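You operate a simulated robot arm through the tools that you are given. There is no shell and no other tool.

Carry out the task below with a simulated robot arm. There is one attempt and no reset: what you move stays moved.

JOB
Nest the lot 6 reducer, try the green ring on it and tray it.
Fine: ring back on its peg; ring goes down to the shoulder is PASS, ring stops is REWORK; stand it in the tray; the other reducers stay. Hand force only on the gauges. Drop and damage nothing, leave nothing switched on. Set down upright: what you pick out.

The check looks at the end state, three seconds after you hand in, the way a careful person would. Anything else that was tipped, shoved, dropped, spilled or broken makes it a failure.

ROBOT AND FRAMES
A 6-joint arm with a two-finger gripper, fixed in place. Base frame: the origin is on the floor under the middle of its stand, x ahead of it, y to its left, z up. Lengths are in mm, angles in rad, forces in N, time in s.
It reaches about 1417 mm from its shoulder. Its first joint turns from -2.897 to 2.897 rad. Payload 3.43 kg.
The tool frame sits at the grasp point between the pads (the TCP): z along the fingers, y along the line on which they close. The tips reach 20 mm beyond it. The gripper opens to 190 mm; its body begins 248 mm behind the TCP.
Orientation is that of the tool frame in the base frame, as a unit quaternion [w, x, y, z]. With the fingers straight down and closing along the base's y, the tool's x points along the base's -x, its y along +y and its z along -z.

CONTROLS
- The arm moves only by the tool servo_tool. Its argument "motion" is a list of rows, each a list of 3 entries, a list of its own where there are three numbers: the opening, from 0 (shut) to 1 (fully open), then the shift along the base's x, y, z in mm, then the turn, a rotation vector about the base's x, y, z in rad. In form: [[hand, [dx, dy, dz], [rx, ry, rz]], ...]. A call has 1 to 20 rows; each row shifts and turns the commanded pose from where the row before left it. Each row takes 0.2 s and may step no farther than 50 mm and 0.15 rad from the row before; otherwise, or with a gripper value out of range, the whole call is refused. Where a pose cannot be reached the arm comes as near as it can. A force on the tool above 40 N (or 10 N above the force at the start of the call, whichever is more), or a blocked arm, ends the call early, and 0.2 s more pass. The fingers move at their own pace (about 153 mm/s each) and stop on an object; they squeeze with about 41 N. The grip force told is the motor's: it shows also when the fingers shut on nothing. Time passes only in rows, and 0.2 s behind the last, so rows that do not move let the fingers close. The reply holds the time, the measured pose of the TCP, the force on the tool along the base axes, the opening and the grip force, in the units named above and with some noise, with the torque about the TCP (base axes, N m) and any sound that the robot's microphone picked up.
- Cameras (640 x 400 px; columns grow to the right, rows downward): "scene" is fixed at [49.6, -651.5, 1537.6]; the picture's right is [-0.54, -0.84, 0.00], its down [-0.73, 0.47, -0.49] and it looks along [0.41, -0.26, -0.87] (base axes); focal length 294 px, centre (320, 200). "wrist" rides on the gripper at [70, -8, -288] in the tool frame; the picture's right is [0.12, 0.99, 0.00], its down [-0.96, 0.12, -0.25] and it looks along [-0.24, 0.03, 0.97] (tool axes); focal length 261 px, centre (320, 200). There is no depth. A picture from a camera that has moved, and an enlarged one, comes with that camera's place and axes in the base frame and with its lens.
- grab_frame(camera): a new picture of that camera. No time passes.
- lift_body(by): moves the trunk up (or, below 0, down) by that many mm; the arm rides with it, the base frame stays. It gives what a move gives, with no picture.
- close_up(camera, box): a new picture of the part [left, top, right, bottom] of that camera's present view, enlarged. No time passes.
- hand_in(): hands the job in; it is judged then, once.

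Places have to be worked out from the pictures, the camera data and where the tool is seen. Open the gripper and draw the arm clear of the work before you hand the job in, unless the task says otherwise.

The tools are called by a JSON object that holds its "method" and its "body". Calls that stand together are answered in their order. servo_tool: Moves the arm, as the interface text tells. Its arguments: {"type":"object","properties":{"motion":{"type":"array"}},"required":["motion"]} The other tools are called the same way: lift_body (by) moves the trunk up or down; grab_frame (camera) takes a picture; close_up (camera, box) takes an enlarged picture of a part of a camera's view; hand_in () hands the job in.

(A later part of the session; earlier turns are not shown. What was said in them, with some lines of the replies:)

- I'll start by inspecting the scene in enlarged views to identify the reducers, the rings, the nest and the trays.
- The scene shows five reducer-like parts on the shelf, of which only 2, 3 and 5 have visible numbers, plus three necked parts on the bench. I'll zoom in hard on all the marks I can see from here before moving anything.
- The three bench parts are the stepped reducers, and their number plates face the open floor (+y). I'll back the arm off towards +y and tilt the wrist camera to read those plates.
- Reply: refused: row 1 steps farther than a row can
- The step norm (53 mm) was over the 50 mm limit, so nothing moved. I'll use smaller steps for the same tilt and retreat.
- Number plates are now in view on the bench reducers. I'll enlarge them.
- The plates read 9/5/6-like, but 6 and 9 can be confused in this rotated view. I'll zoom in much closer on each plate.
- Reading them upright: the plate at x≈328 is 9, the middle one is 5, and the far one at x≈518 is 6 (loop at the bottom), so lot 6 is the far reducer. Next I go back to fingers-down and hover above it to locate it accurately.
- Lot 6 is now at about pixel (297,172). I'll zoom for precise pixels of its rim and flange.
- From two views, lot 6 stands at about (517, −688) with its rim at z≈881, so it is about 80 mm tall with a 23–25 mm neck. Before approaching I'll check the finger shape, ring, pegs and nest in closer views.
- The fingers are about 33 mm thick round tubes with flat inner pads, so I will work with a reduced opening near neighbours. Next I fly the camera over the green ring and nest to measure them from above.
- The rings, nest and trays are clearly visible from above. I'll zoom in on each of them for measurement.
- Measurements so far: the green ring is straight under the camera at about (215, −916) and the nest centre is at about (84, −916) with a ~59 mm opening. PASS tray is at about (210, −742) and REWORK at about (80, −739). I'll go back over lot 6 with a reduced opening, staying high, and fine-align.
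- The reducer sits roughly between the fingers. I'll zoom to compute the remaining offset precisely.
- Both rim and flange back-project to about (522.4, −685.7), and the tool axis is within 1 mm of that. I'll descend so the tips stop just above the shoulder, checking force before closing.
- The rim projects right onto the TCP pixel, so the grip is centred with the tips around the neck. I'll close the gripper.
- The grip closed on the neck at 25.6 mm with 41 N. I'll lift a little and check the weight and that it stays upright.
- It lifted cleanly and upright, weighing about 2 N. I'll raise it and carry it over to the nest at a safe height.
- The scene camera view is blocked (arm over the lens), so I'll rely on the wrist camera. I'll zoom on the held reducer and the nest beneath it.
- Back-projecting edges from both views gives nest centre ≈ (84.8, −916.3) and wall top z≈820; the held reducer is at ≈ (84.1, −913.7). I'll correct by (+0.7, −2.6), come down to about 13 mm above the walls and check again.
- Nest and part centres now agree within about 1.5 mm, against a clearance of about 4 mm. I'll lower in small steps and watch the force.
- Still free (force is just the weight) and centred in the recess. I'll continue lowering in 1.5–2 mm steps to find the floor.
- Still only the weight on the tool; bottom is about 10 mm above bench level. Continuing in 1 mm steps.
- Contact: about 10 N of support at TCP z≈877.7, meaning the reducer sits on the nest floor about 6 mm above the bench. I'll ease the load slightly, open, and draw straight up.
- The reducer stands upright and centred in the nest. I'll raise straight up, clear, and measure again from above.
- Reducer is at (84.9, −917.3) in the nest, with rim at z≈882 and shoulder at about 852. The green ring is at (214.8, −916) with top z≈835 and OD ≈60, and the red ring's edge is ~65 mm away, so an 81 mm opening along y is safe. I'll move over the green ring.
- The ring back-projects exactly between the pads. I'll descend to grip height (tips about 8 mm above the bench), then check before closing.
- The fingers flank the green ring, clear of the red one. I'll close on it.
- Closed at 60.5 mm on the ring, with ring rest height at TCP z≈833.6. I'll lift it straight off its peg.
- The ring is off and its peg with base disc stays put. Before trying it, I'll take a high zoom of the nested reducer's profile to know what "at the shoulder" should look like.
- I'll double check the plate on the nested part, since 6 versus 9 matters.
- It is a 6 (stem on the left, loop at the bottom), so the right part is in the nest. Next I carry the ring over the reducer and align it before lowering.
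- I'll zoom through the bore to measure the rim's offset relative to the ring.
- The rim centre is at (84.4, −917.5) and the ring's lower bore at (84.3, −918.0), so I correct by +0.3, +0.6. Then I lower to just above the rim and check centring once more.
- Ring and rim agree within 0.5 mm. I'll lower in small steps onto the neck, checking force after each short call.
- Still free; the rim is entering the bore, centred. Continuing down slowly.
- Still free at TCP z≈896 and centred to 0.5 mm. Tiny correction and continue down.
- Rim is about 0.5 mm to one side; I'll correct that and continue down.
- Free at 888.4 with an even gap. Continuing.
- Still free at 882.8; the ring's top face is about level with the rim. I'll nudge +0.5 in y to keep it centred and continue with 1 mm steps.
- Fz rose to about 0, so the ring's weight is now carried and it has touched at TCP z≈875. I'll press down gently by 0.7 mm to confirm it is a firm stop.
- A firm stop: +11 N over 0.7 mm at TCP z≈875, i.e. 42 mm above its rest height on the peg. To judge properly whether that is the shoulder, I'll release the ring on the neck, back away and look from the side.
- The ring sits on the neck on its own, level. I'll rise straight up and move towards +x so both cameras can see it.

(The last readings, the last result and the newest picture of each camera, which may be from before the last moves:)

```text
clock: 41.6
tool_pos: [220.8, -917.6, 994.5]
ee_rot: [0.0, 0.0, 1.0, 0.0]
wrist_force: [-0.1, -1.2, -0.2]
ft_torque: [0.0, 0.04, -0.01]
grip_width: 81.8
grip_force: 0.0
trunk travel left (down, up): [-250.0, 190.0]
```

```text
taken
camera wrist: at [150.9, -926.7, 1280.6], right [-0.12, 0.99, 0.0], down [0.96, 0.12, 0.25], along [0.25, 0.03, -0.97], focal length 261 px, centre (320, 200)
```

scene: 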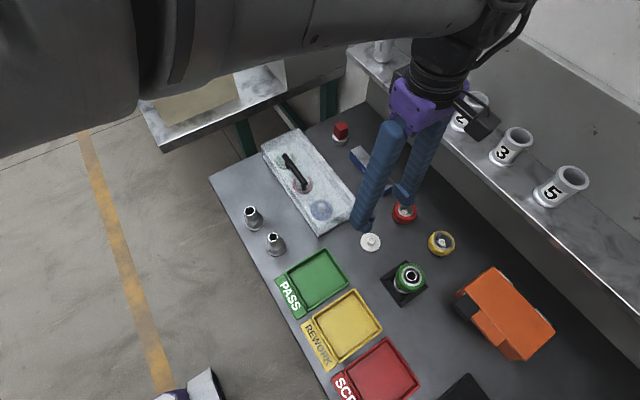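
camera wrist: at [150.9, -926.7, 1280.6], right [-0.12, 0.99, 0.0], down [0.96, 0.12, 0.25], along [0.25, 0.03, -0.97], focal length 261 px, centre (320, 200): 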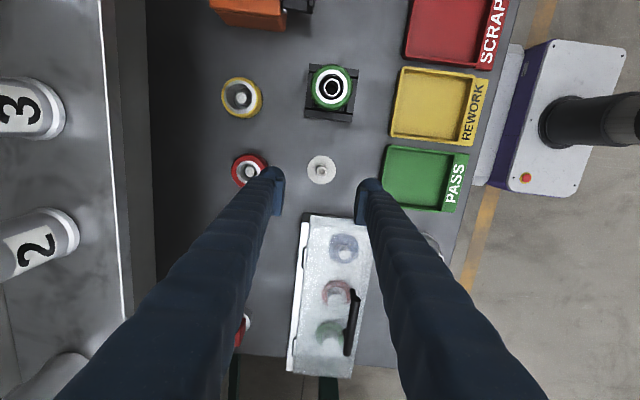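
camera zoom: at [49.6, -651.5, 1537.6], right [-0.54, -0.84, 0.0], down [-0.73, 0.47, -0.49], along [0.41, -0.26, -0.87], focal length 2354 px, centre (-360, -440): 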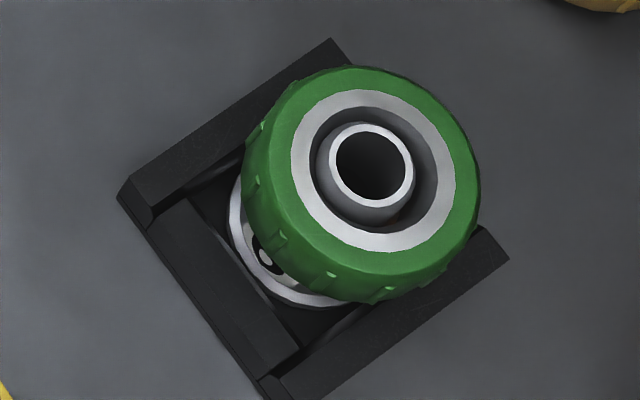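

The ring sits level and close to the shoulder with the rim standing 3–5 mm proud, but I want a real side view. I'll back off towards +y while tilting the wrist camera to look at it obliquely.

{"method": "servo_tool", "body": {"motion": [[0.43, [-9, 45, 4], [-0.129, 0, 0]], [0.43, [-9, 45, 4], [-0.129, 0, 0]], [0.43, [-9, 45, 4], [-0.129, 0, 0]], [0.43, [-9, 45, 4], [-0.129, 0, 0]], [0.43, [-9, 45, 4], [-0.129, 0, 0]], [0.43, [-9, 45, 4], [-0.129, 0, 0]], [0.43, [-9, 45, 4], [-0.129, 0, 0]], [0.43, [0, 0, 0], [0, 0, 0]]]}}

{"method": "grab_frame", "body": {"camera": "wrist"}}

{"method": "grab_frame", "body": {"camera": "scene"}}

```text
clock: 43.6
tool_pos: [52.9, -645.4, 1023.9]
ee_rot: [-0.15, 0.054, 0.91, -0.382]
wrist_force: [0.6, 0.2, 0.7]
ft_torque: [-0.03, -0.02, 0.03]
grip_width: 81.2
grip_force: 0.1
out of reach, approached as far as the arm can: row 4, 5, 7
trunk travel left (down, up): [-250.0, 190.0]
stopped in row 8: the arm was blocked; the commanded pose is now the measured one
```

```text
taken
camera wrist: at [76.4, -442.6, 1235.2], right [-0.13, 0.72, -0.68], down [0.99, 0.04, -0.14], along [-0.07, -0.69, -0.72], focal length 261 px, centre (320, 200)
```

wrist: 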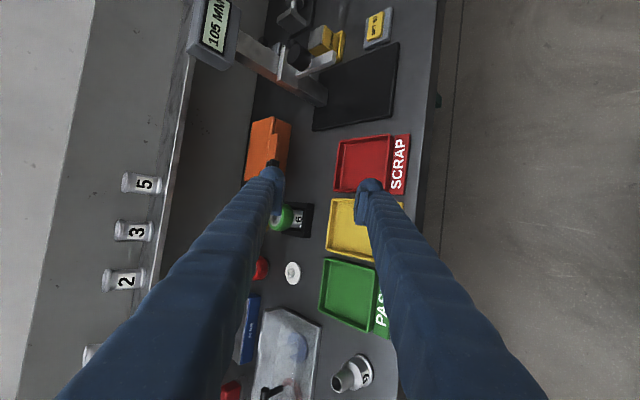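

```text
taken
```

scene: 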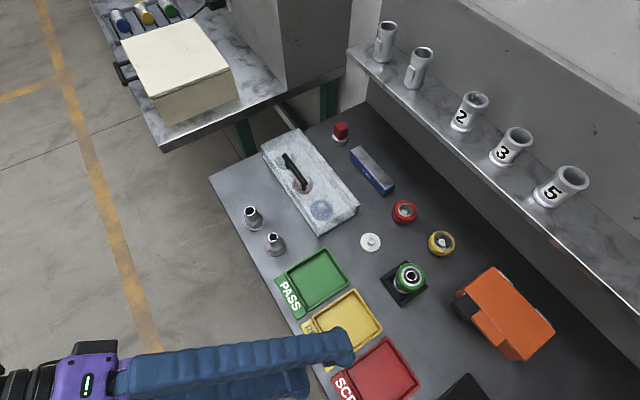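

The arm reached the limit of that pose but nothing was touched (force ~0). The wrist camera now sees the ring and reducer from the side at pixel (290, 218), so I'll zoom in.

{"method": "close_up", "body": {"camera": "wrist", "box": [268, 200, 318, 240]}}

{"method": "close_up", "body": {"camera": "wrist", "box": [276, 204, 306, 232]}}

{"method": "close_up", "body": {"camera": "scene", "box": [385, 255, 430, 305]}}

```text
10.00 times, centred on (293, 220) of wrist
camera zoom: at [76.4, -442.6, 1235.2], right [-0.13, 0.72, -0.68], down [0.99, 0.04, -0.14], along [-0.07, -0.69, -0.72], focal length 2606 px, centre (590, 0)
```

zoom: 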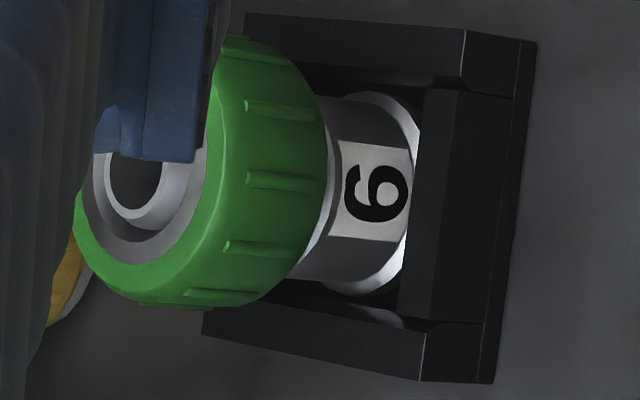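

```text
14.29 times, centred on (291, 218) of wrist
camera zoom: at [76.4, -442.6, 1235.2], right [-0.13, 0.72, -0.68], down [0.99, 0.04, -0.14], along [-0.07, -0.69, -0.72], focal length 3724 px, centre (734, -57)
```

zoom: 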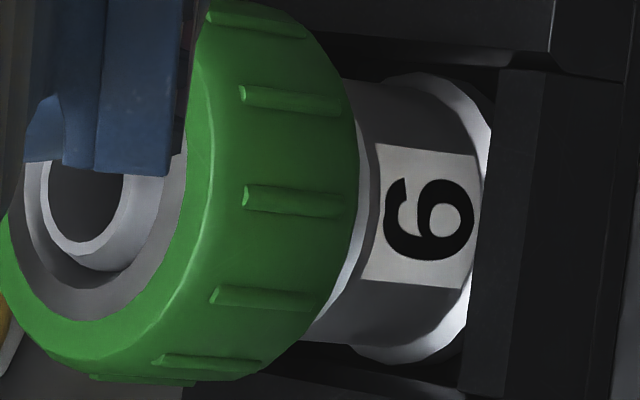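

```text
8.00 times, centred on (408, 280) of scene
camera zoom: at [49.6, -651.5, 1537.6], right [-0.54, -0.84, 0.0], down [-0.73, 0.47, -0.49], along [0.41, -0.26, -0.87], focal length 2354 px, centre (-380, -440)
```

zoom: 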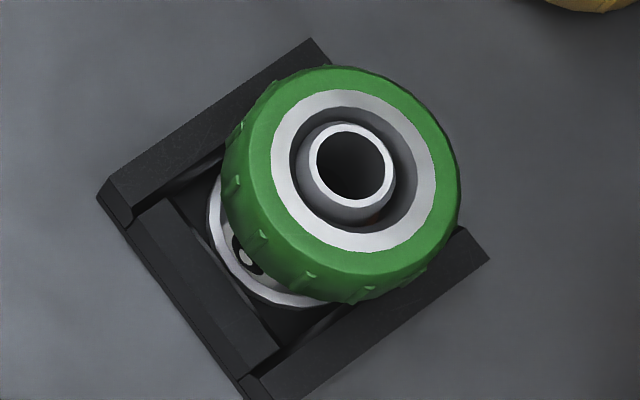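

This side view shows the ring's lower face right at the top of the cone, with only a thin sliver of shoulder visible. Ring bottom back-projects to z≈847.6, and the neck/shoulder junction to ≈847. The ring went fully down, so lot 6 is a PASS. I now undo the tilt and go back to fingers-down above the peg area.

{"method": "servo_tool", "body": {"motion": [[0.43, [23.3, -38.8, 0], [0.1127, -0.0443, 0.0159]], [0.43, [23.3, -38.8, 0], [0.1127, -0.0443, 0.0159]], [0.43, [23.3, -38.8, 0], [0.1127, -0.0443, 0.0159]], [0.43, [23.3, -38.8, 0], [0.1127, -0.0443, 0.0159]], [0.43, [23.3, -38.8, 0], [0.1127, -0.0443, 0.0159]], [0.43, [23.3, -38.8, 0], [0.1127, -0.0443, 0.0159]], [0.43, [23.3, -38.8, 0], [0.1127, -0.0443, 0.0159]], [0.43, [0, 0, 0], [0, 0, 0]]]}}

{"method": "grab_frame", "body": {"camera": "wrist"}}

```text
clock: 45.4
tool_pos: [216.6, -916.2, 1025.9]
ee_rot: [0.003, 0.001, 1.0, 0.001]
wrist_force: [-1.0, 0.2, 0.8]
ft_torque: [-0.08, -0.11, -0.02]
grip_width: 81.7
grip_force: 0.1
trunk travel left (down, up): [-250.0, 190.0]
```

```text
taken
camera wrist: at [145.3, -925.9, 1311.9], right [-0.12, 0.99, 0.0], down [0.96, 0.11, 0.25], along [0.25, 0.03, -0.97], focal length 261 px, centre (320, 200)
```

wrist: 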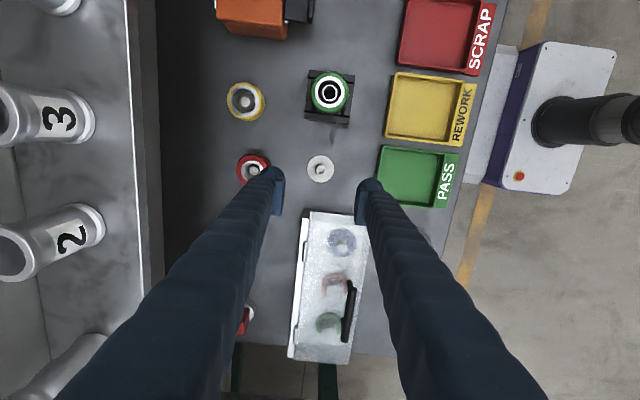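

Back to fingers-down with a residual 0.006 rad tilt, which I'll trim out. Then I move above the ring on the reducer and stop high to verify alignment.

{"method": "servo_tool", "body": {"motion": [[0.43, [0, 0, 0], [-0.002, 0.006, 0.002]], [0.43, [-43, 0, 0], [0, 0, 0]], [0.43, [-43, 0, 0], [0, 0, 0]], [0.43, [-44, 0, 0], [0, 0, 0]], [0.43, [0, 0, -40], [0, 0, 0]], [0.43, [0, 0, -25], [0, 0, 0]], [0.43, [0, 0, 0], [0, 0, 0]]]}}

{"method": "close_up", "body": {"camera": "wrist", "box": [260, 140, 380, 220]}}

```text
clock: 47.0
tool_pos: [86.9, -918.9, 956.7]
ee_rot: [-0.002, 0.0, 1.0, -0.001]
wrist_force: [-0.5, 0.6, -0.6]
ft_torque: [0.0, -0.02, -0.02]
grip_width: 81.6
grip_force: 0.0
trunk travel left (down, up): [-250.0, 190.0]
```

```text
5.00 times, centred on (320, 180) of wrist
camera zoom: at [17.2, -928.5, 1244.5], right [-0.12, 0.99, 0.0], down [0.96, 0.12, 0.24], along [0.24, 0.03, -0.97], focal length 1303 px, centre (320, 300)
```

zoom: 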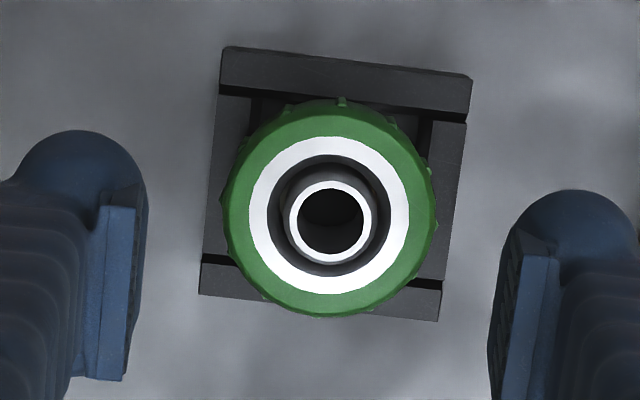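

The ring is about 2.3 mm to +y and 1.3 mm to −x of my grip centre. I correct that and descend to the release height (TCP z≈875).

{"method": "servo_tool", "body": {"motion": [[0.43, [-1.2, 2.3, 0], [0.001, -0.003, 0]], [0.43, [0, 0, -30], [0, 0, 0]], [0.43, [0, 0, -20], [0, 0, 0]], [0.43, [0, 0, 0], [0, 0, 0]]]}}

{"method": "close_up", "body": {"camera": "wrist", "box": [260, 140, 380, 220]}}

```text
clock: 48.0
tool_pos: [85.0, -917.1, 909.2]
ee_rot: [0.0, 0.0, 1.0, 0.0]
wrist_force: [-0.2, 0.0, 0.7]
ft_torque: [0.01, -0.01, 0.03]
grip_width: 81.6
grip_force: 0.1
trunk travel left (down, up): [-250.0, 190.0]
```

```text
5.00 times, centred on (320, 180) of wrist
camera zoom: at [14.2, -926.3, 1195.0], right [-0.12, 0.99, 0.0], down [0.96, 0.11, 0.25], along [0.25, 0.03, -0.97], focal length 1303 px, centre (320, 300)
```

zoom: 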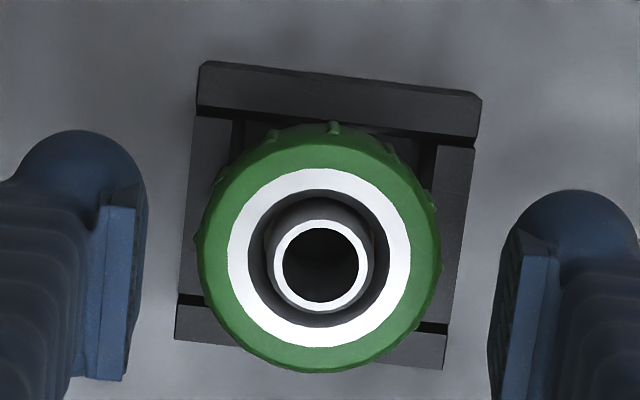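

Aligned within half a millimetre. Descending the last 34 mm and closing on the ring.

{"method": "servo_tool", "body": {"motion": [[0.43, [0.3, -0.2, -18], [0, 0, 0]], [0.43, [0, 0, -12], [0, 0, 0]], [0.43, [0, 0, -4], [0, 0, 0]], [0.43, [0, 0, 0], [0, 0, 0]]]}}

{"method": "close_up", "body": {"camera": "wrist", "box": [260, 140, 380, 220]}}

```text
clock: 49.0
tool_pos: [84.9, -916.0, 875.0]
ee_rot: [0.0, -0.001, 1.0, 0.0]
wrist_force: [0.1, -0.1, 0.5]
ft_torque: [0.01, 0.01, 0.02]
grip_width: 82.0
grip_force: 0.0
trunk travel left (down, up): [-250.0, 190.0]
```

```text
5.00 times, centred on (320, 180) of wrist
camera zoom: at [15.2, -925.8, 1161.0], right [-0.12, 0.99, 0.0], down [0.96, 0.11, 0.25], along [0.25, 0.03, -0.97], focal length 1303 px, centre (320, 300)
```

zoom: 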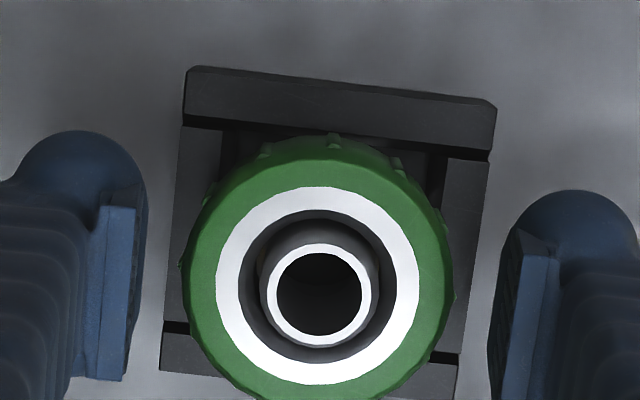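

{"method": "servo_tool", "body": {"motion": [[0.35, [0, -0.4, 0], [0, 0, 0]], [0.0, [0, 0, 0], [0, 0, 0]], [0.0, [0, 0, 0], [0, 0, 0]], [0.0, [0, 0, 0], [0, 0, 0]]]}}

{"method": "close_up", "body": {"camera": "wrist", "box": [260, 140, 380, 220]}}

```text
clock: 50.0
tool_pos: [85.7, -915.3, 874.7]
ee_rot: [0.0, -0.001, 1.0, 0.0]
wrist_force: [-0.5, -1.2, 0.2]
ft_torque: [0.01, 0.03, 0.04]
grip_width: 60.3
grip_force: 41.6
trunk travel left (down, up): [-250.0, 190.0]
```

```text
5.00 times, centred on (320, 180) of wrist
camera zoom: at [15.2, -926.2, 1161.1], right [-0.12, 0.99, 0.0], down [0.96, 0.11, 0.25], along [0.25, 0.03, -0.97], focal length 1303 px, centre (320, 300)
```

zoom: 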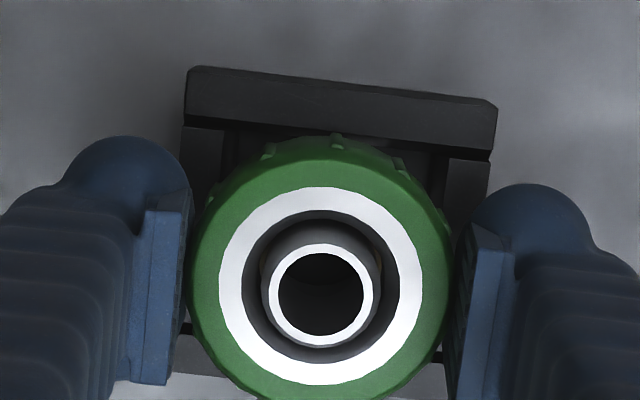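

Gripped the ring at 60.3 mm with the reducer undisturbed. I'll lift it straight off the neck, slowly at first.

{"method": "servo_tool", "body": {"motion": [[0.0, [0, 0, 3], [0, 0, 0]], [0.0, [0, 0, 5], [0, 0, 0]], [0.0, [0, 0, 8], [0, 0, 0]], [0.0, [0, 0, 12], [0, 0, 0]], [0.0, [0, 0, 15], [0, 0, 0]], [0.0, [0, 0, 20], [0, 0, 0]], [0.0, [0, 0, 20], [0, 0, 0]], [0.0, [0, 0, 0], [0, 0, 0]]]}}

{"method": "close_up", "body": {"camera": "wrist", "box": [260, 140, 380, 220]}}

```text
clock: 51.8
tool_pos: [85.2, -916.6, 956.8]
ee_rot: [0.001, 0.0, 1.0, 0.001]
wrist_force: [-0.1, -0.2, -1.7]
ft_torque: [-0.06, -0.02, -0.01]
grip_width: 60.6
grip_force: 41.2
trunk travel left (down, up): [-250.0, 190.0]
```

```text
5.00 times, centred on (320, 180) of wrist
camera zoom: at [15.8, -926.1, 1243.2], right [-0.12, 0.99, 0.0], down [0.96, 0.11, 0.25], along [0.25, 0.03, -0.97], focal length 1303 px, centre (320, 300)
```

zoom: 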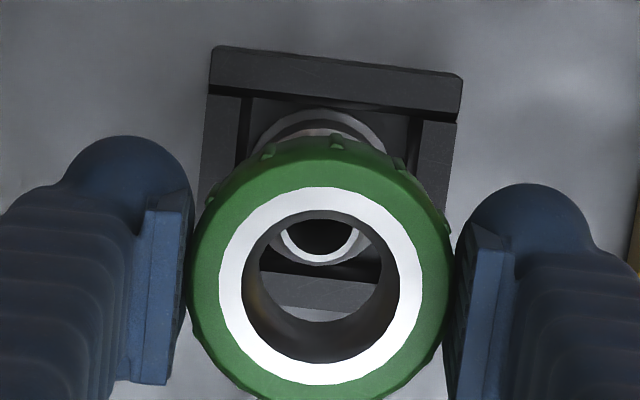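

The ring is free and the reducer still stands in the nest. Now back over the peg at (215, −916), holding high to align.

{"method": "servo_tool", "body": {"motion": [[0.0, [44, 0.5, 0], [0, 0, 0]], [0.0, [44, 0.5, 0], [0, 0, 0]], [0.0, [42.5, 0.5, 0], [0, 0, 0]], [0.0, [0, 0, -30], [0, 0, 0]], [0.0, [0, 0, -25], [0, 0, 0]], [0.0, [0, 0, 0], [0, 0, 0]]]}}

{"method": "close_up", "body": {"camera": "wrist", "box": [260, 140, 380, 220]}}

{"method": "close_up", "body": {"camera": "scene", "box": [330, 190, 450, 310]}}

```text
clock: 53.2
tool_pos: [215.0, -916.0, 901.0]
ee_rot: [0.0, 0.0, 1.0, 0.0]
wrist_force: [-0.4, -0.2, -2.1]
ft_torque: [0.05, 0.02, -0.01]
grip_width: 60.4
grip_force: 40.8
trunk travel left (down, up): [-250.0, 190.0]
```

```text
5.00 times, centred on (320, 180) of wrist
camera zoom: at [144.8, -925.3, 1187.1], right [-0.12, 0.99, 0.0], down [0.96, 0.11, 0.25], along [0.25, 0.03, -0.97], focal length 1303 px, centre (320, 300)
```

zoom: 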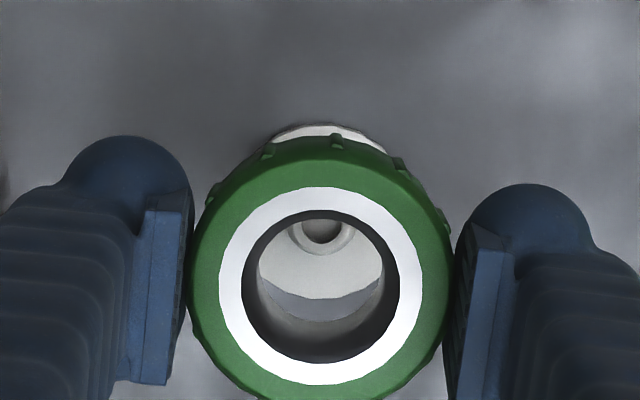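

```text
3.33 times, centred on (390, 250) of scene
camera zoom: at [49.6, -651.5, 1537.6], right [-0.54, -0.84, 0.0], down [-0.73, 0.47, -0.49], along [0.41, -0.26, -0.87], focal length 981 px, centre (87, 33)
```

zoom: 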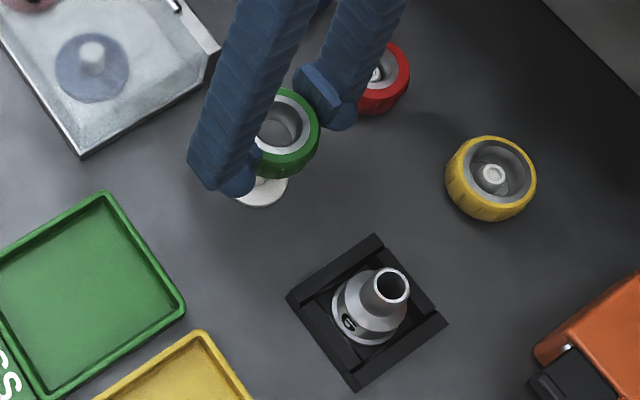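

Peg top is seen through the bore at about (215.6, −916.5), while the ring is at about (213.6, −916.8). I shift +1.7 in x and come down over the peg.

{"method": "servo_tool", "body": {"motion": [[0.0, [1.7, 0.4, 0], [0, 0, 0]], [0.0, [0, 0, -25], [0, 0, 0]], [0.0, [0, 0, -18], [0, 0, 0]], [0.0, [0, 0, 0], [0, 0, 0]]]}}

{"method": "close_up", "body": {"camera": "wrist", "box": [260, 140, 380, 220]}}

```text
clock: 54.2
tool_pos: [216.8, -915.4, 859.4]
ee_rot: [0.0, 0.001, 1.0, 0.001]
wrist_force: [-0.3, -0.6, -2.9]
ft_torque: [0.03, 0.01, -0.03]
grip_width: 60.6
grip_force: 41.0
trunk travel left (down, up): [-250.0, 190.0]
```

```text
5.00 times, centred on (320, 180) of wrist
camera zoom: at [147.0, -925.9, 1145.8], right [-0.12, 0.99, 0.0], down [0.96, 0.11, 0.25], along [0.25, 0.03, -0.97], focal length 1303 px, centre (320, 300)
```

zoom: 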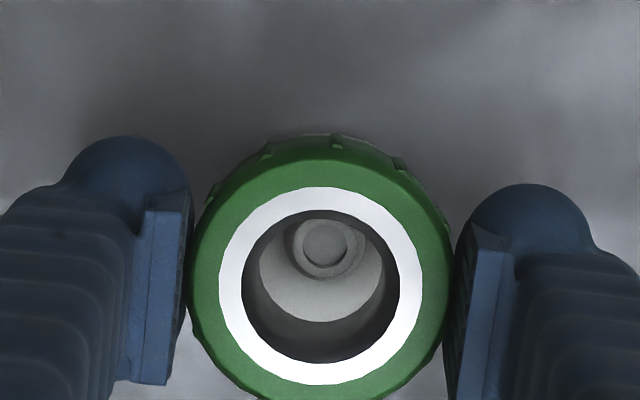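

Well within the bore; a small correction and continue down towards the rest height (TCP ≈832–833).

{"method": "servo_tool", "body": {"motion": [[0.0, [-0.8, 1.0, -8], [0, 0, 0]], [0.0, [0, 0, -8], [0, 0, 0]], [0.0, [0, 0, -5], [0, 0, 0]], [0.0, [0, 0, -2], [0, 0, 0]], [0.0, [0, 0, 0], [0, 0, 0]]]}}

{"method": "close_up", "body": {"camera": "wrist", "box": [260, 140, 380, 220]}}

```text
clock: 55.4
tool_pos: [218.0, -913.8, 836.9]
ee_rot: [-0.001, 0.0, 1.0, 0.002]
wrist_force: [-0.9, 1.2, -2.4]
ft_torque: [-0.01, -0.03, 0.0]
grip_width: 60.7
grip_force: 40.5
trunk travel left (down, up): [-250.0, 190.0]
```

```text
5.00 times, centred on (320, 180) of wrist
camera zoom: at [146.9, -923.7, 1122.7], right [-0.12, 0.99, 0.0], down [0.96, 0.11, 0.25], along [0.25, 0.03, -0.97], focal length 1303 px, centre (320, 300)
```

zoom: 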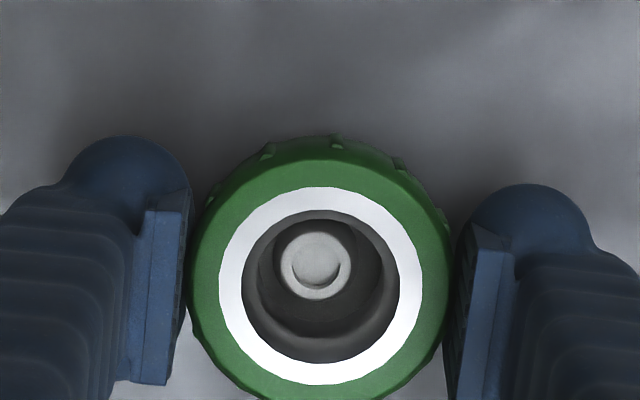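

{"method": "servo_tool", "body": {"motion": [[0.0, [-0.5, -1.3, 0], [0, 0, 0]], [0.0, [0, 0, -1], [0, 0, 0]], [0.0, [0, 0, -1], [0, 0, 0]], [0.0, [0, 0, 0], [0, 0, 0]]]}}

{"method": "close_up", "body": {"camera": "wrist", "box": [260, 140, 380, 220]}}

```text
clock: 56.4
tool_pos: [215.7, -915.5, 834.6]
ee_rot: [0.0, 0.0, 1.0, 0.001]
wrist_force: [0.0, -0.3, -2.0]
ft_torque: [-0.03, 0.0, 0.0]
grip_width: 60.6
grip_force: 40.8
trunk travel left (down, up): [-250.0, 190.0]
```

```text
5.00 times, centred on (320, 180) of wrist
camera zoom: at [146.3, -925.0, 1120.7], right [-0.12, 0.99, 0.0], down [0.96, 0.11, 0.25], along [0.25, 0.03, -0.97], focal length 1303 px, centre (320, 300)
```

zoom: 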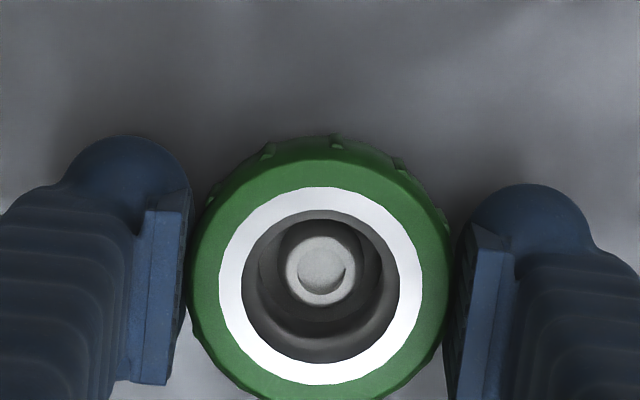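

Centred now on the peg (peg seen in the middle of the bore). Last 1–2 mm in half-millimetre steps until contact.

{"method": "servo_tool", "body": {"motion": [[0.0, [0, 0, -0.7], [0, 0, 0]], [0.0, [0, 0, -0.7], [0, 0, 0]], [0.0, [0, 0, 0], [0, 0, 0]]]}}

```text
clock: 57.2
tool_pos: [216.1, -916.1, 832.7]
ee_rot: [0.0, 0.0, 1.0, 0.0]
wrist_force: [0.2, -0.3, -0.1]
ft_torque: [-0.01, -0.04, -0.01]
grip_width: 60.3
grip_force: 40.3
trunk travel left (down, up): [-250.0, 190.0]
```

The weight is just taken up (Fz ≈ −0.1). One more 0.4 mm step to confirm seating.

{"method": "servo_tool", "body": {"motion": [[0.0, [0, 0, -0.4], [0, 0, 0]], [0.0, [0, 0, 0], [0, 0, 0]]]}}

```text
clock: 57.8
tool_pos: [217.5, -914.1, 832.5]
ee_rot: [0.0, 0.0, 1.0, 0.0]
wrist_force: [1.2, -0.8, 3.2]
ft_torque: [0.09, -0.01, 0.0]
grip_width: 60.7
grip_force: 41.2
trunk travel left (down, up): [-250.0, 190.0]
```

Seated (support of about 5 N). I'll release, open to 81 mm, and rise clear.

{"method": "servo_tool", "body": {"motion": [[0.0, [0, 0, 0.3], [0, 0, 0]], [0.2, [0, 0, 0], [0, 0, 0]], [0.43, [0, 0, 0], [0, 0, 0]], [0.43, [0, 0, 0], [0, 0, 0]], [0.43, [0, 0, 15], [0, 0, 0]], [0.43, [0, 0, 30], [0, 0, 0]], [0.43, [0, 0, 40], [0, 0, 0]], [0.43, [0, 0, 40], [0, 0, 0]], [0.43, [0, 0, 0], [0, 0, 0]]]}}

{"method": "grab_frame", "body": {"camera": "wrist"}}

{"method": "close_up", "body": {"camera": "wrist", "box": [285, 130, 355, 200]}}

{"method": "close_up", "body": {"camera": "scene", "box": [330, 190, 450, 310]}}

```text
clock: 59.8
tool_pos: [216.2, -915.1, 957.4]
ee_rot: [-0.001, -0.001, 1.0, 0.0]
wrist_force: [0.2, -1.2, 0.7]
ft_torque: [-0.06, 0.01, 0.01]
grip_width: 81.7
grip_force: 0.1
trunk travel left (down, up): [-250.0, 190.0]
```

```text
taken
camera wrist: at [145.2, -924.7, 1244.1], right [-0.12, 0.99, 0.0], down [0.96, 0.11, 0.25], along [0.25, 0.03, -0.97], focal length 261 px, centre (320, 200)
```

wrist: 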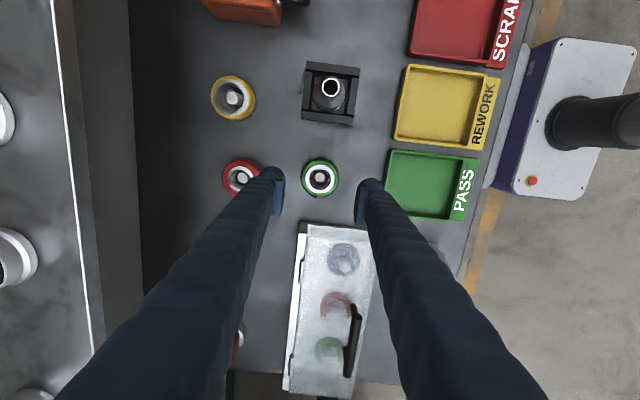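

```text
5.71 times, centred on (320, 165) of wrist
camera zoom: at [145.2, -924.7, 1244.1], right [-0.12, 0.99, 0.0], down [0.96, 0.11, 0.25], along [0.25, 0.03, -0.97], focal length 1489 px, centre (320, 400)
```

zoom: 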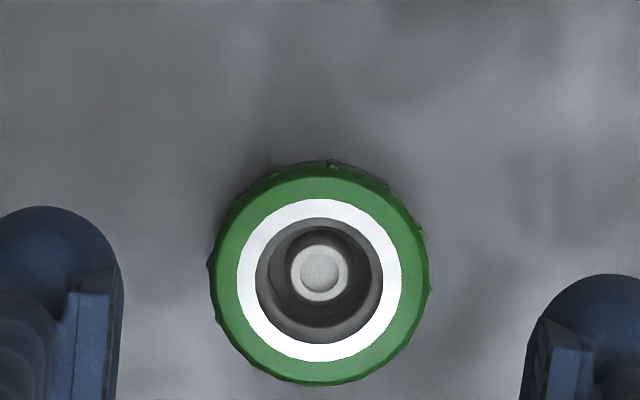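

```text
3.33 times, centred on (390, 250) of scene
camera zoom: at [49.6, -651.5, 1537.6], right [-0.54, -0.84, 0.0], down [-0.73, 0.47, -0.49], along [0.41, -0.26, -0.87], focal length 981 px, centre (87, 33)
```

zoom: 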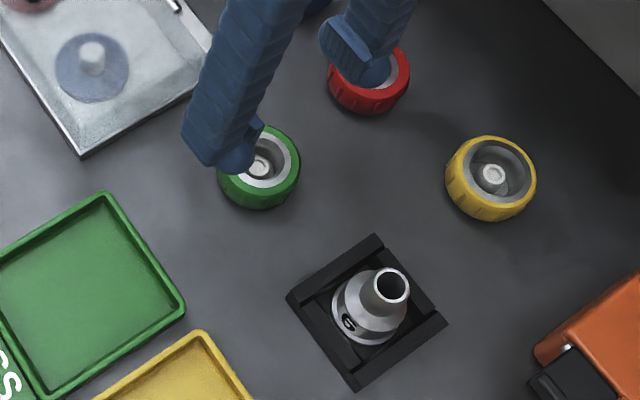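

Green ring is back on its peg, centred. Now I fetch the reducer: move over the nest, align on the neck.

{"method": "servo_tool", "body": {"motion": [[0.37, [-43, -0.4, 0], [0, 0, 0]], [0.37, [-43, -0.4, 0], [0, 0, 0]], [0.37, [-42.5, -0.4, 0], [0, 0, 0]], [0.37, [0, 0, 0], [0, 0, 0]]]}}

{"method": "close_up", "body": {"camera": "wrist", "box": [270, 140, 370, 215]}}

```text
clock: 60.8
tool_pos: [86.4, -916.1, 958.7]
ee_rot: [0.0, 0.0, 1.0, 0.001]
wrist_force: [0.6, -0.7, 0.7]
ft_torque: [-0.01, 0.03, 0.0]
grip_width: 70.1
grip_force: 0.0
trunk travel left (down, up): [-250.0, 190.0]
```

```text
5.33 times, centred on (320, 178) of wrist
camera zoom: at [16.7, -925.7, 1245.4], right [-0.12, 0.99, 0.0], down [0.96, 0.12, 0.25], along [0.25, 0.03, -0.97], focal length 1390 px, centre (320, 320)
```

zoom: 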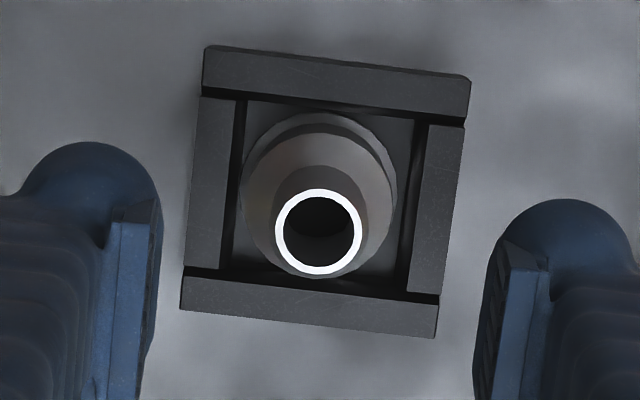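

Rim at (84.7, −918.0), grip centre within 0.7 mm. I shift slightly and descend to the neck grip height (TCP ≈878).

{"method": "servo_tool", "body": {"motion": [[0.37, [0, -0.6, -30], [0, 0, 0]], [0.37, [0, 0, -30], [0, 0, 0]], [0.37, [0, 0, -16], [0, 0, 0]], [0.37, [0, 0, -4.5], [0, 0, 0]], [0.37, [0, 0, 0], [0, 0, 0]]]}}

{"method": "close_up", "body": {"camera": "wrist", "box": [270, 140, 370, 225]}}

```text
clock: 62.0
tool_pos: [86.5, -917.6, 876.1]
ee_rot: [0.0, 0.0, 1.0, 0.001]
wrist_force: [-0.7, -0.6, -0.3]
ft_torque: [0.03, 0.01, 0.0]
grip_width: 70.3
grip_force: 0.1
trunk travel left (down, up): [-250.0, 190.0]
```

```text
4.71 times, centred on (320, 182) of wrist
camera zoom: at [16.7, -927.2, 1163.3], right [-0.12, 0.99, 0.0], down [0.96, 0.11, 0.25], along [0.25, 0.03, -0.97], focal length 1227 px, centre (320, 282)
```

zoom: 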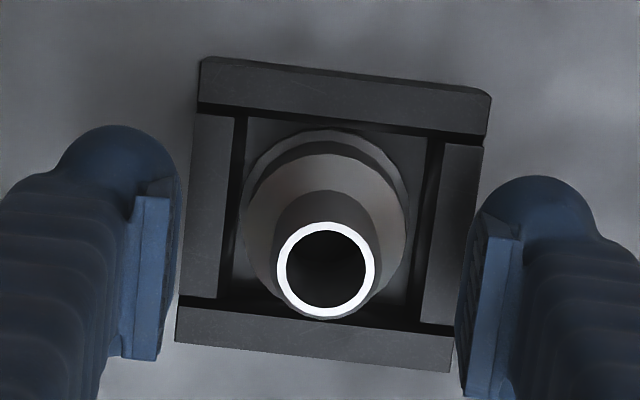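

The neck is 1.4 mm to +y of the pads' middle. I shift by that and then close.

{"method": "servo_tool", "body": {"motion": [[0.37, [0, 1.3, 0], [0, 0, 0]], [0.2, [0, 0, 0], [0, 0, 0]], [0.0, [0, 0, 0], [0, 0, 0]], [0.0, [0, 0, 0], [0, 0, 0]], [0.0, [0, 0, 0], [0, 0, 0]]]}}

{"method": "close_up", "body": {"camera": "wrist", "box": [270, 140, 370, 225]}}

```text
clock: 63.2
tool_pos: [87.1, -916.0, 876.8]
ee_rot: [0.0, 0.0, 1.0, 0.001]
wrist_force: [0.2, -1.4, -0.1]
ft_torque: [-0.01, -0.03, -0.03]
grip_width: 25.7
grip_force: 40.9
trunk travel left (down, up): [-250.0, 190.0]
```

```text
4.71 times, centred on (320, 182) of wrist
camera zoom: at [16.8, -925.6, 1163.1], right [-0.12, 0.99, 0.0], down [0.96, 0.11, 0.25], along [0.25, 0.03, -0.97], focal length 1227 px, centre (320, 282)
```

zoom: 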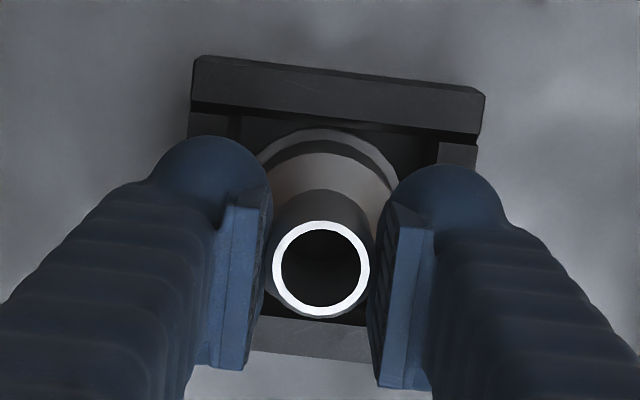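

Gripped at 25.7 mm. I'll lift out of the nest vertically.

{"method": "servo_tool", "body": {"motion": [[0.0, [0, 0, 3], [0, 0, 0]], [0.0, [0, 0, 5], [0, 0, 0]], [0.0, [0, 0, 8], [0, 0, 0]], [0.0, [0, 0, 14], [0, 0, 0]], [0.0, [0, 0, 25], [0, 0, 0]], [0.0, [0, 0, 30], [0, 0, 0]], [0.0, [0, 0, 0], [0, 0, 0]]]}}

{"method": "close_up", "body": {"camera": "wrist", "box": [270, 140, 370, 225]}}

```text
clock: 64.8
tool_pos: [86.8, -916.1, 962.1]
ee_rot: [-0.001, 0.001, 1.0, 0.001]
wrist_force: [-0.9, 0.3, -3.2]
ft_torque: [-0.06, -0.01, -0.01]
grip_width: 25.7
grip_force: 41.0
trunk travel left (down, up): [-250.0, 190.0]
```

```text
4.71 times, centred on (320, 182) of wrist
camera zoom: at [16.7, -925.3, 1249.0], right [-0.12, 0.99, 0.0], down [0.96, 0.11, 0.25], along [0.25, 0.03, -0.97], focal length 1227 px, centre (320, 282)
```

zoom: 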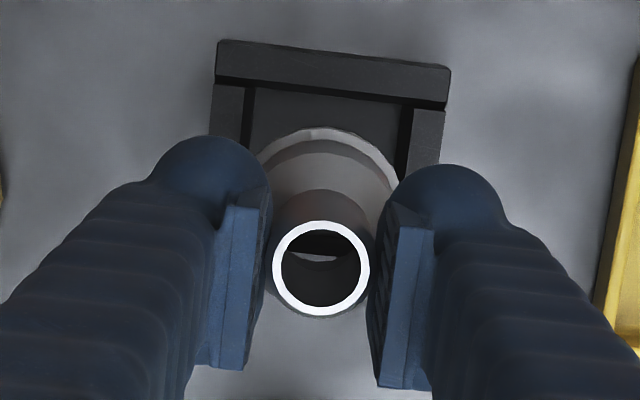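

The reducer is out of the nest and hanging straight. I'll carry it over to the PASS tray, at about (210, −742).

{"method": "servo_tool", "body": {"motion": [[0.0, [25, 35.2, 0], [0, 0, 0]], [0.0, [25, 35.2, 0], [0, 0, 0]], [0.0, [25, 35.2, 0], [0, 0, 0]], [0.0, [25, 35.2, 0], [0, 0, 0]], [0.0, [25.5, 34.7, 0], [0, 0, 0]], [0.0, [0, 0, 0], [0, 0, 0]]]}}

{"method": "grab_frame", "body": {"camera": "wrist"}}

{"method": "grab_frame", "body": {"camera": "scene"}}

```text
clock: 66.2
tool_pos: [212.0, -740.9, 961.1]
ee_rot: [0.0, 0.0, 1.0, 0.0]
wrist_force: [-0.1, -0.1, -1.9]
ft_torque: [-0.06, -0.01, 0.0]
grip_width: 25.7
grip_force: 40.9
trunk travel left (down, up): [-250.0, 190.0]
```

```text
taken
camera wrist: at [142.2, -750.6, 1247.4], right [-0.12, 0.99, 0.0], down [0.96, 0.11, 0.25], along [0.25, 0.03, -0.97], focal length 261 px, centre (320, 200)
```

wrist: 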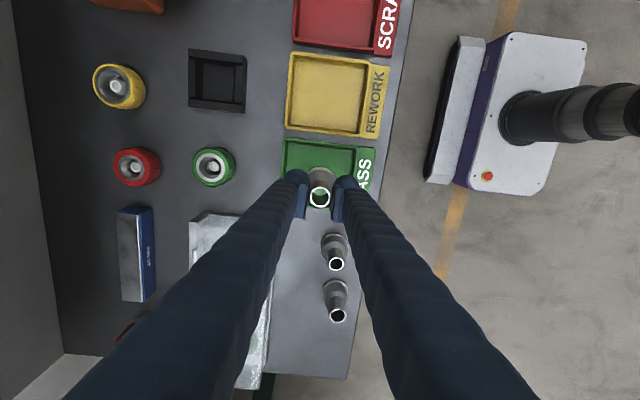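

```text
taken
```

scene: 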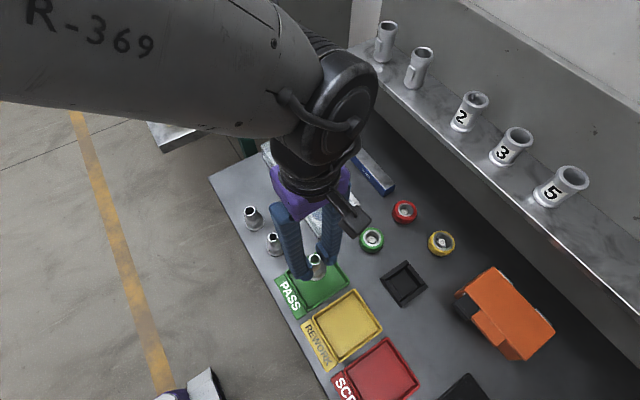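

I'll zoom to check the reducer's position relative to the tray walls.

{"method": "close_up", "body": {"camera": "wrist", "box": [270, 130, 390, 225]}}

{"method": "close_up", "body": {"camera": "scene", "box": [265, 220, 365, 330]}}

```text
4.21 times, centred on (330, 178) of wrist
camera zoom: at [142.2, -750.6, 1247.4], right [-0.12, 0.99, 0.0], down [0.96, 0.11, 0.25], along [0.25, 0.03, -0.97], focal length 1098 px, centre (278, 295)
```

zoom: 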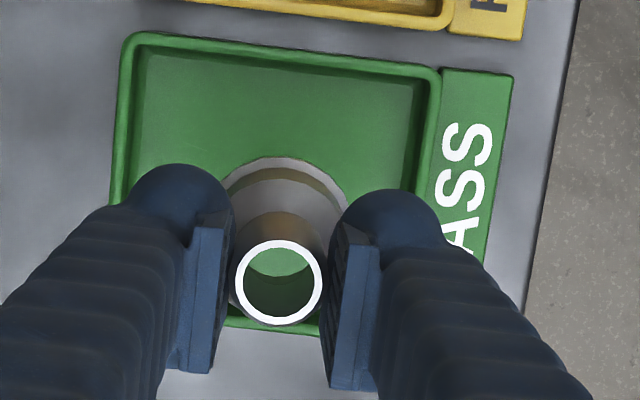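

```text
3.64 times, centred on (315, 275) of scene
camera zoom: at [49.6, -651.5, 1537.6], right [-0.54, -0.84, 0.0], down [-0.73, 0.47, -0.49], along [0.41, -0.26, -0.87], focal length 1070 px, centre (338, -73)
```

zoom: 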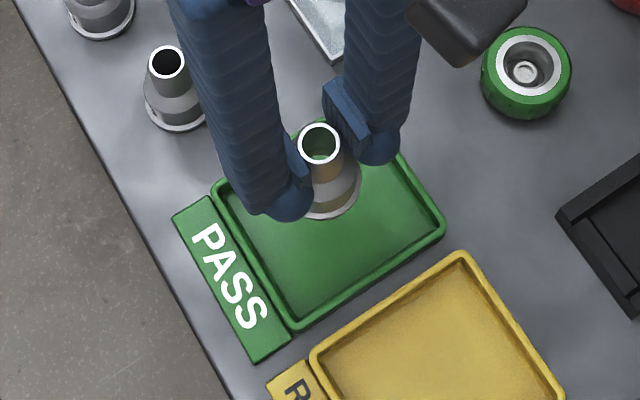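

The tray spans x 154–262 and y −805…−689, so its centre is (208, −747); the part is at (210, −742). I centre it and lower to about 20 mm above the bench level.

{"method": "servo_tool", "body": {"motion": [[0.0, [-2, -4.5, 0], [0, 0, 0]], [0.0, [0, 0, -35], [0, 0, 0]], [0.0, [0, 0, -30], [0, 0, 0]], [0.0, [0, 0, -8], [0, 0, 0]], [0.0, [0, 0, 0], [0, 0, 0]]]}}

{"method": "close_up", "body": {"camera": "wrist", "box": [250, 110, 400, 230]}}

{"method": "close_up", "body": {"camera": "scene", "box": [265, 220, 365, 330]}}

```text
clock: 67.4
tool_pos: [210.7, -744.4, 888.7]
ee_rot: [0.001, 0.0, 1.0, -0.001]
wrist_force: [-0.7, -0.4, -2.7]
ft_torque: [-0.01, 0.0, 0.0]
grip_width: 25.6
grip_force: 40.8
trunk travel left (down, up): [-250.0, 190.0]
```

```text
3.33 times, centred on (325, 170) of wrist
camera zoom: at [141.4, -755.1, 1174.6], right [-0.12, 0.99, 0.0], down [0.96, 0.11, 0.25], along [0.25, 0.03, -0.97], focal length 869 px, centre (303, 300)
```

zoom: 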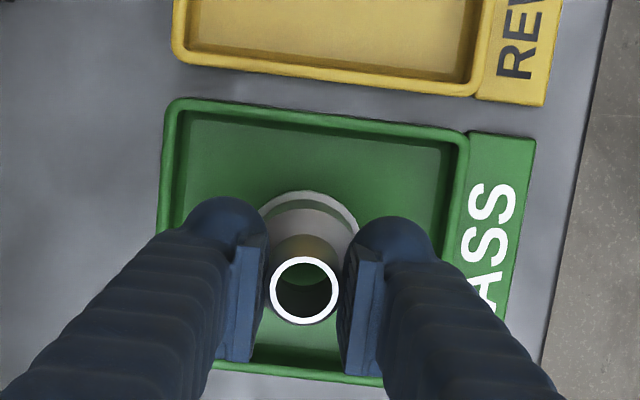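

```text
3.64 times, centred on (315, 275) of scene
camera zoom: at [49.6, -651.5, 1537.6], right [-0.54, -0.84, 0.0], down [-0.73, 0.47, -0.49], along [0.41, -0.26, -0.87], focal length 1070 px, centre (338, -73)
```

zoom: 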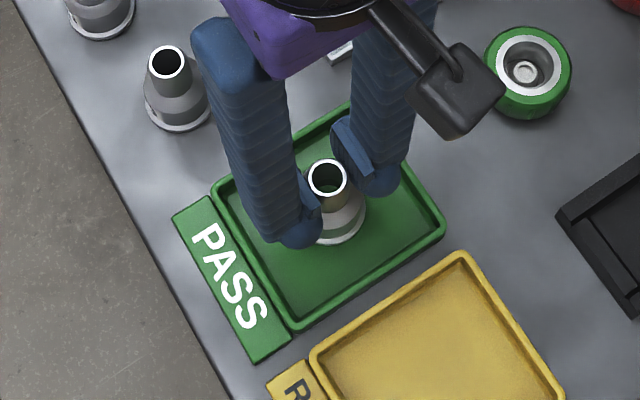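

Well inside the tray. Lowering in small steps and watching the force.

{"method": "servo_tool", "body": {"motion": [[0.0, [0, 0, -4], [0, 0, 0]], [0.0, [0, 0, -3], [0, 0, 0]], [0.0, [0, 0, -2], [0, 0, 0]], [0.0, [0, 0, 0], [0, 0, 0]]]}}

```text
clock: 68.4
tool_pos: [211.3, -745.3, 879.0]
ee_rot: [-0.001, 0.0, 1.0, 0.0]
wrist_force: [-0.2, -0.1, -3.6]
ft_torque: [-0.01, 0.06, -0.01]
grip_width: 25.6
grip_force: 41.5
trunk travel left (down, up): [-250.0, 190.0]
```

{"method": "servo_tool", "body": {"motion": [[0.0, [0, 0, -1.5], [0, 0, 0]], [0.0, [0, 0, -1], [0, 0, 0]], [0.0, [0, 0, 0], [0, 0, 0]]]}}

```text
clock: 69.2
tool_pos: [211.8, -746.1, 876.8]
ee_rot: [-0.001, 0.0, 1.0, 0.001]
wrist_force: [-0.5, 0.9, -4.1]
ft_torque: [-0.01, -0.02, -0.01]
grip_width: 25.7
grip_force: 41.1
trunk travel left (down, up): [-250.0, 190.0]
```

Still free, about 6 mm above bench level. Continuing in 1 mm steps.

{"method": "servo_tool", "body": {"motion": [[0.0, [0, 0, -1], [0, 0, 0]], [0.0, [0, 0, -1], [0, 0, 0]], [0.0, [0, 0, 0], [0, 0, 0]]]}}

```text
clock: 70.0
tool_pos: [210.7, -745.5, 875.1]
ee_rot: [-0.001, 0.001, 1.0, 0.0]
wrist_force: [0.5, -0.6, 8.4]
ft_torque: [0.03, -0.01, 0.1]
grip_width: 25.3
grip_force: 40.7
trunk travel left (down, up): [-250.0, 190.0]
```

Contact with the tray floor (about 11 N support). I ease the load, open, and check that it stands.

{"method": "servo_tool", "body": {"motion": [[0.0, [0, 0, 0.6], [0, 0, 0]], [0.15, [0, 0, 0], [0, 0, 0]], [0.3, [0, 0, 0], [0, 0, 0]], [0.37, [0, 0, 0], [0, 0, 0]], [0.37, [0, 0, 0], [0, 0, 0]]]}}

{"method": "close_up", "body": {"camera": "wrist", "box": [250, 110, 400, 230]}}

```text
clock: 71.2
tool_pos: [209.9, -744.7, 875.8]
ee_rot: [0.0, -0.001, 1.0, 0.002]
wrist_force: [-0.2, 0.1, -0.1]
ft_torque: [-0.01, -0.05, -0.01]
grip_width: 70.1
grip_force: 0.0
trunk travel left (down, up): [-250.0, 190.0]
```

```text
3.33 times, centred on (325, 170) of wrist
camera zoom: at [140.8, -755.1, 1162.1], right [-0.12, 0.99, 0.0], down [0.96, 0.11, 0.25], along [0.25, 0.03, -0.97], focal length 869 px, centre (303, 300)
```

zoom: 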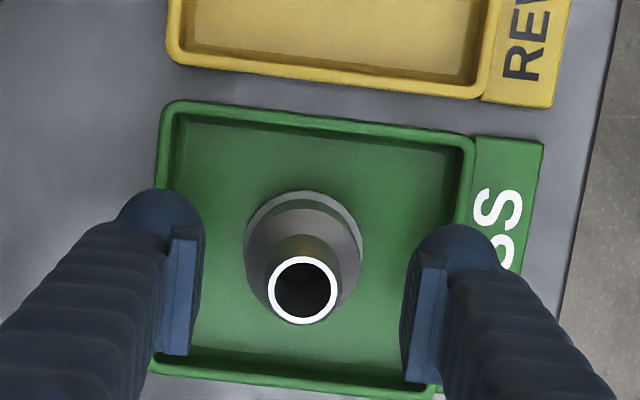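

It stands upright in the middle of the PASS tray. I'll rise straight up and then draw the arm clear towards the start area.

{"method": "servo_tool", "body": {"motion": [[0.37, [0, 0, 15], [0, 0, 0]], [0.37, [0, 0, 35], [0, 0, 0]], [0.37, [0, 0, 45], [0, 0, 0]], [0.37, [0, 0, 45], [0, 0, 0]], [0.37, [0, 0, 30], [0, 0, 0]], [0.6, [35, 30, 0], [0, 0, 0]], [0.6, [35, 30, 0], [0, 0, 0]], [0.8, [35, 30, 0], [0, 0, 0]], [1.0, [35, 30, 0], [0, 0, 0]], [1.0, [35, 20, 0], [0, 0, 0]], [1.0, [35, 20, 0], [0, 0, 0]], [1.0, [35, 10, 0], [0, 0, 0]], [1.0, [35, 10, 0], [0, 0, 0]], [1.0, [0, 0, 0], [0, 0, 0]]]}}

{"method": "grab_frame", "body": {"camera": "scene"}}

{"method": "grab_frame", "body": {"camera": "wrist"}}

```text
clock: 74.2
tool_pos: [490.9, -562.9, 1048.5]
ee_rot: [0.001, 0.001, 1.0, 0.0]
wrist_force: [0.1, -0.1, 0.0]
ft_torque: [-0.03, -0.01, 0.01]
grip_width: 189.7
grip_force: 0.1
trunk travel left (down, up): [-250.0, 190.0]
```

```text
taken
```

scene: 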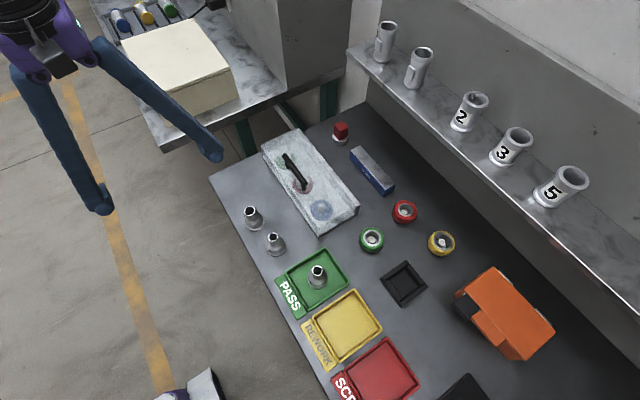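

```text
taken
camera wrist: at [420.3, -572.3, 1336.5], right [-0.12, 0.99, 0.0], down [0.96, 0.11, 0.25], along [0.25, 0.03, -0.97], focal length 261 px, centre (320, 200)
```

wrist: 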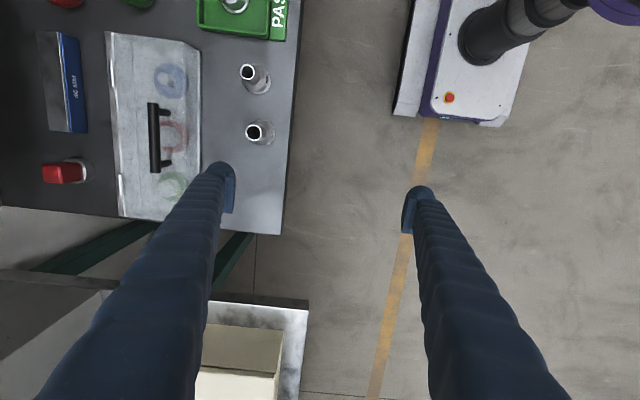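

The arm is clear. I'll do a final check of the ring on its peg, the reducer in the tray, and the neighbours before handing in.

{"method": "close_up", "body": {"camera": "scene", "box": [270, 200, 470, 340]}}

{"method": "close_up", "body": {"camera": "scene", "box": [350, 220, 395, 260]}}

{"method": "close_up", "body": {"camera": "scene", "box": [210, 110, 410, 270]}}

```text
2.86 times, centred on (370, 270) of scene
camera zoom: at [49.6, -651.5, 1537.6], right [-0.54, -0.84, 0.0], down [-0.73, 0.47, -0.49], along [0.41, -0.26, -0.87], focal length 841 px, centre (177, 0)
```

zoom: 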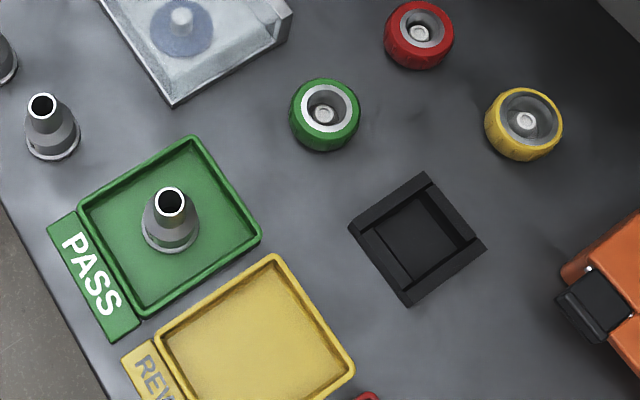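

```text
10.00 times, centred on (372, 240) of scene
camera zoom: at [49.6, -651.5, 1537.6], right [-0.54, -0.84, 0.0], down [-0.73, 0.47, -0.49], along [0.41, -0.26, -0.87], focal length 2942 px, centre (-205, -200)
```

zoom: 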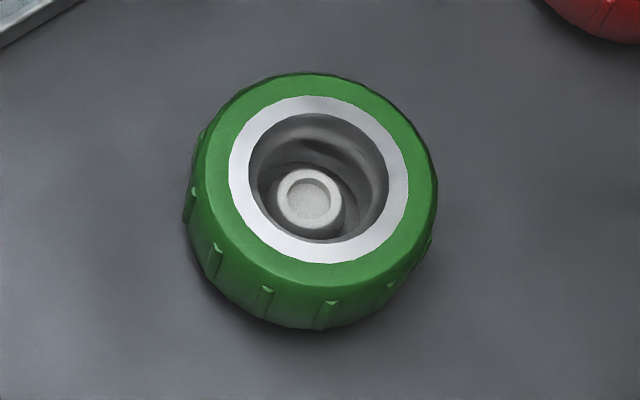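

```text
2.50 times, centred on (310, 190) of scene
camera zoom: at [49.6, -651.5, 1537.6], right [-0.54, -0.84, 0.0], down [-0.73, 0.47, -0.49], along [0.41, -0.26, -0.87], focal length 736 px, centre (345, 225)
```

zoom: 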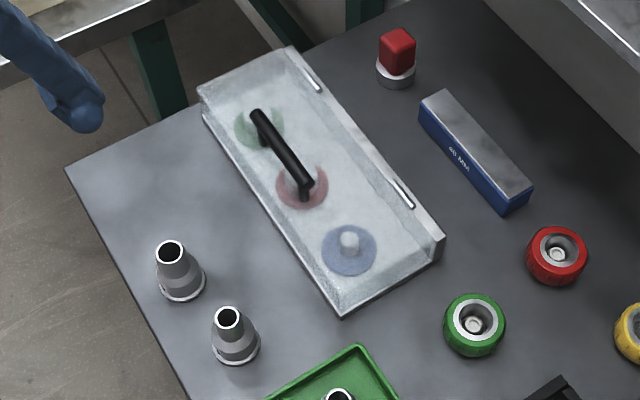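

The final pictures show the green ring back on its peg exactly as it was at the start. Lot 6 stands upright in the PASS tray, the nest is empty, the other reducers, rings and case are untouched, and the gripper is open and clear. Handing in.

{"method": "hand_in", "body": {}}

```text
The job is handed in.
```

Lot 6 is a PASS and stands upright in the PASS tray. The green ring went all the way down its neck and stopped at the shoulder.

- **Reducer:** I read the plates on the three bench reducers (9, 5 and 6) and took the one marked 6. The other two were left in place.
- **Ring test:** There was no resistance on the neck. The ring then came to a firm stop at about 11 N of gentle push. From the side, its lower face sat right at the top of the shoulder.
- **Choice of ring:** There is also a green ring inside the closed case. I used the one standing on its peg on the bench and did not open the case.
- **After the test:** The ring is back on its own peg and the nest is empty. I switched nothing on. The gripper is open and the arm is clear of the work.

While I was tilting the arm for the side view it reached its limit and stopped early. It touched nothing, and I carried on from there.
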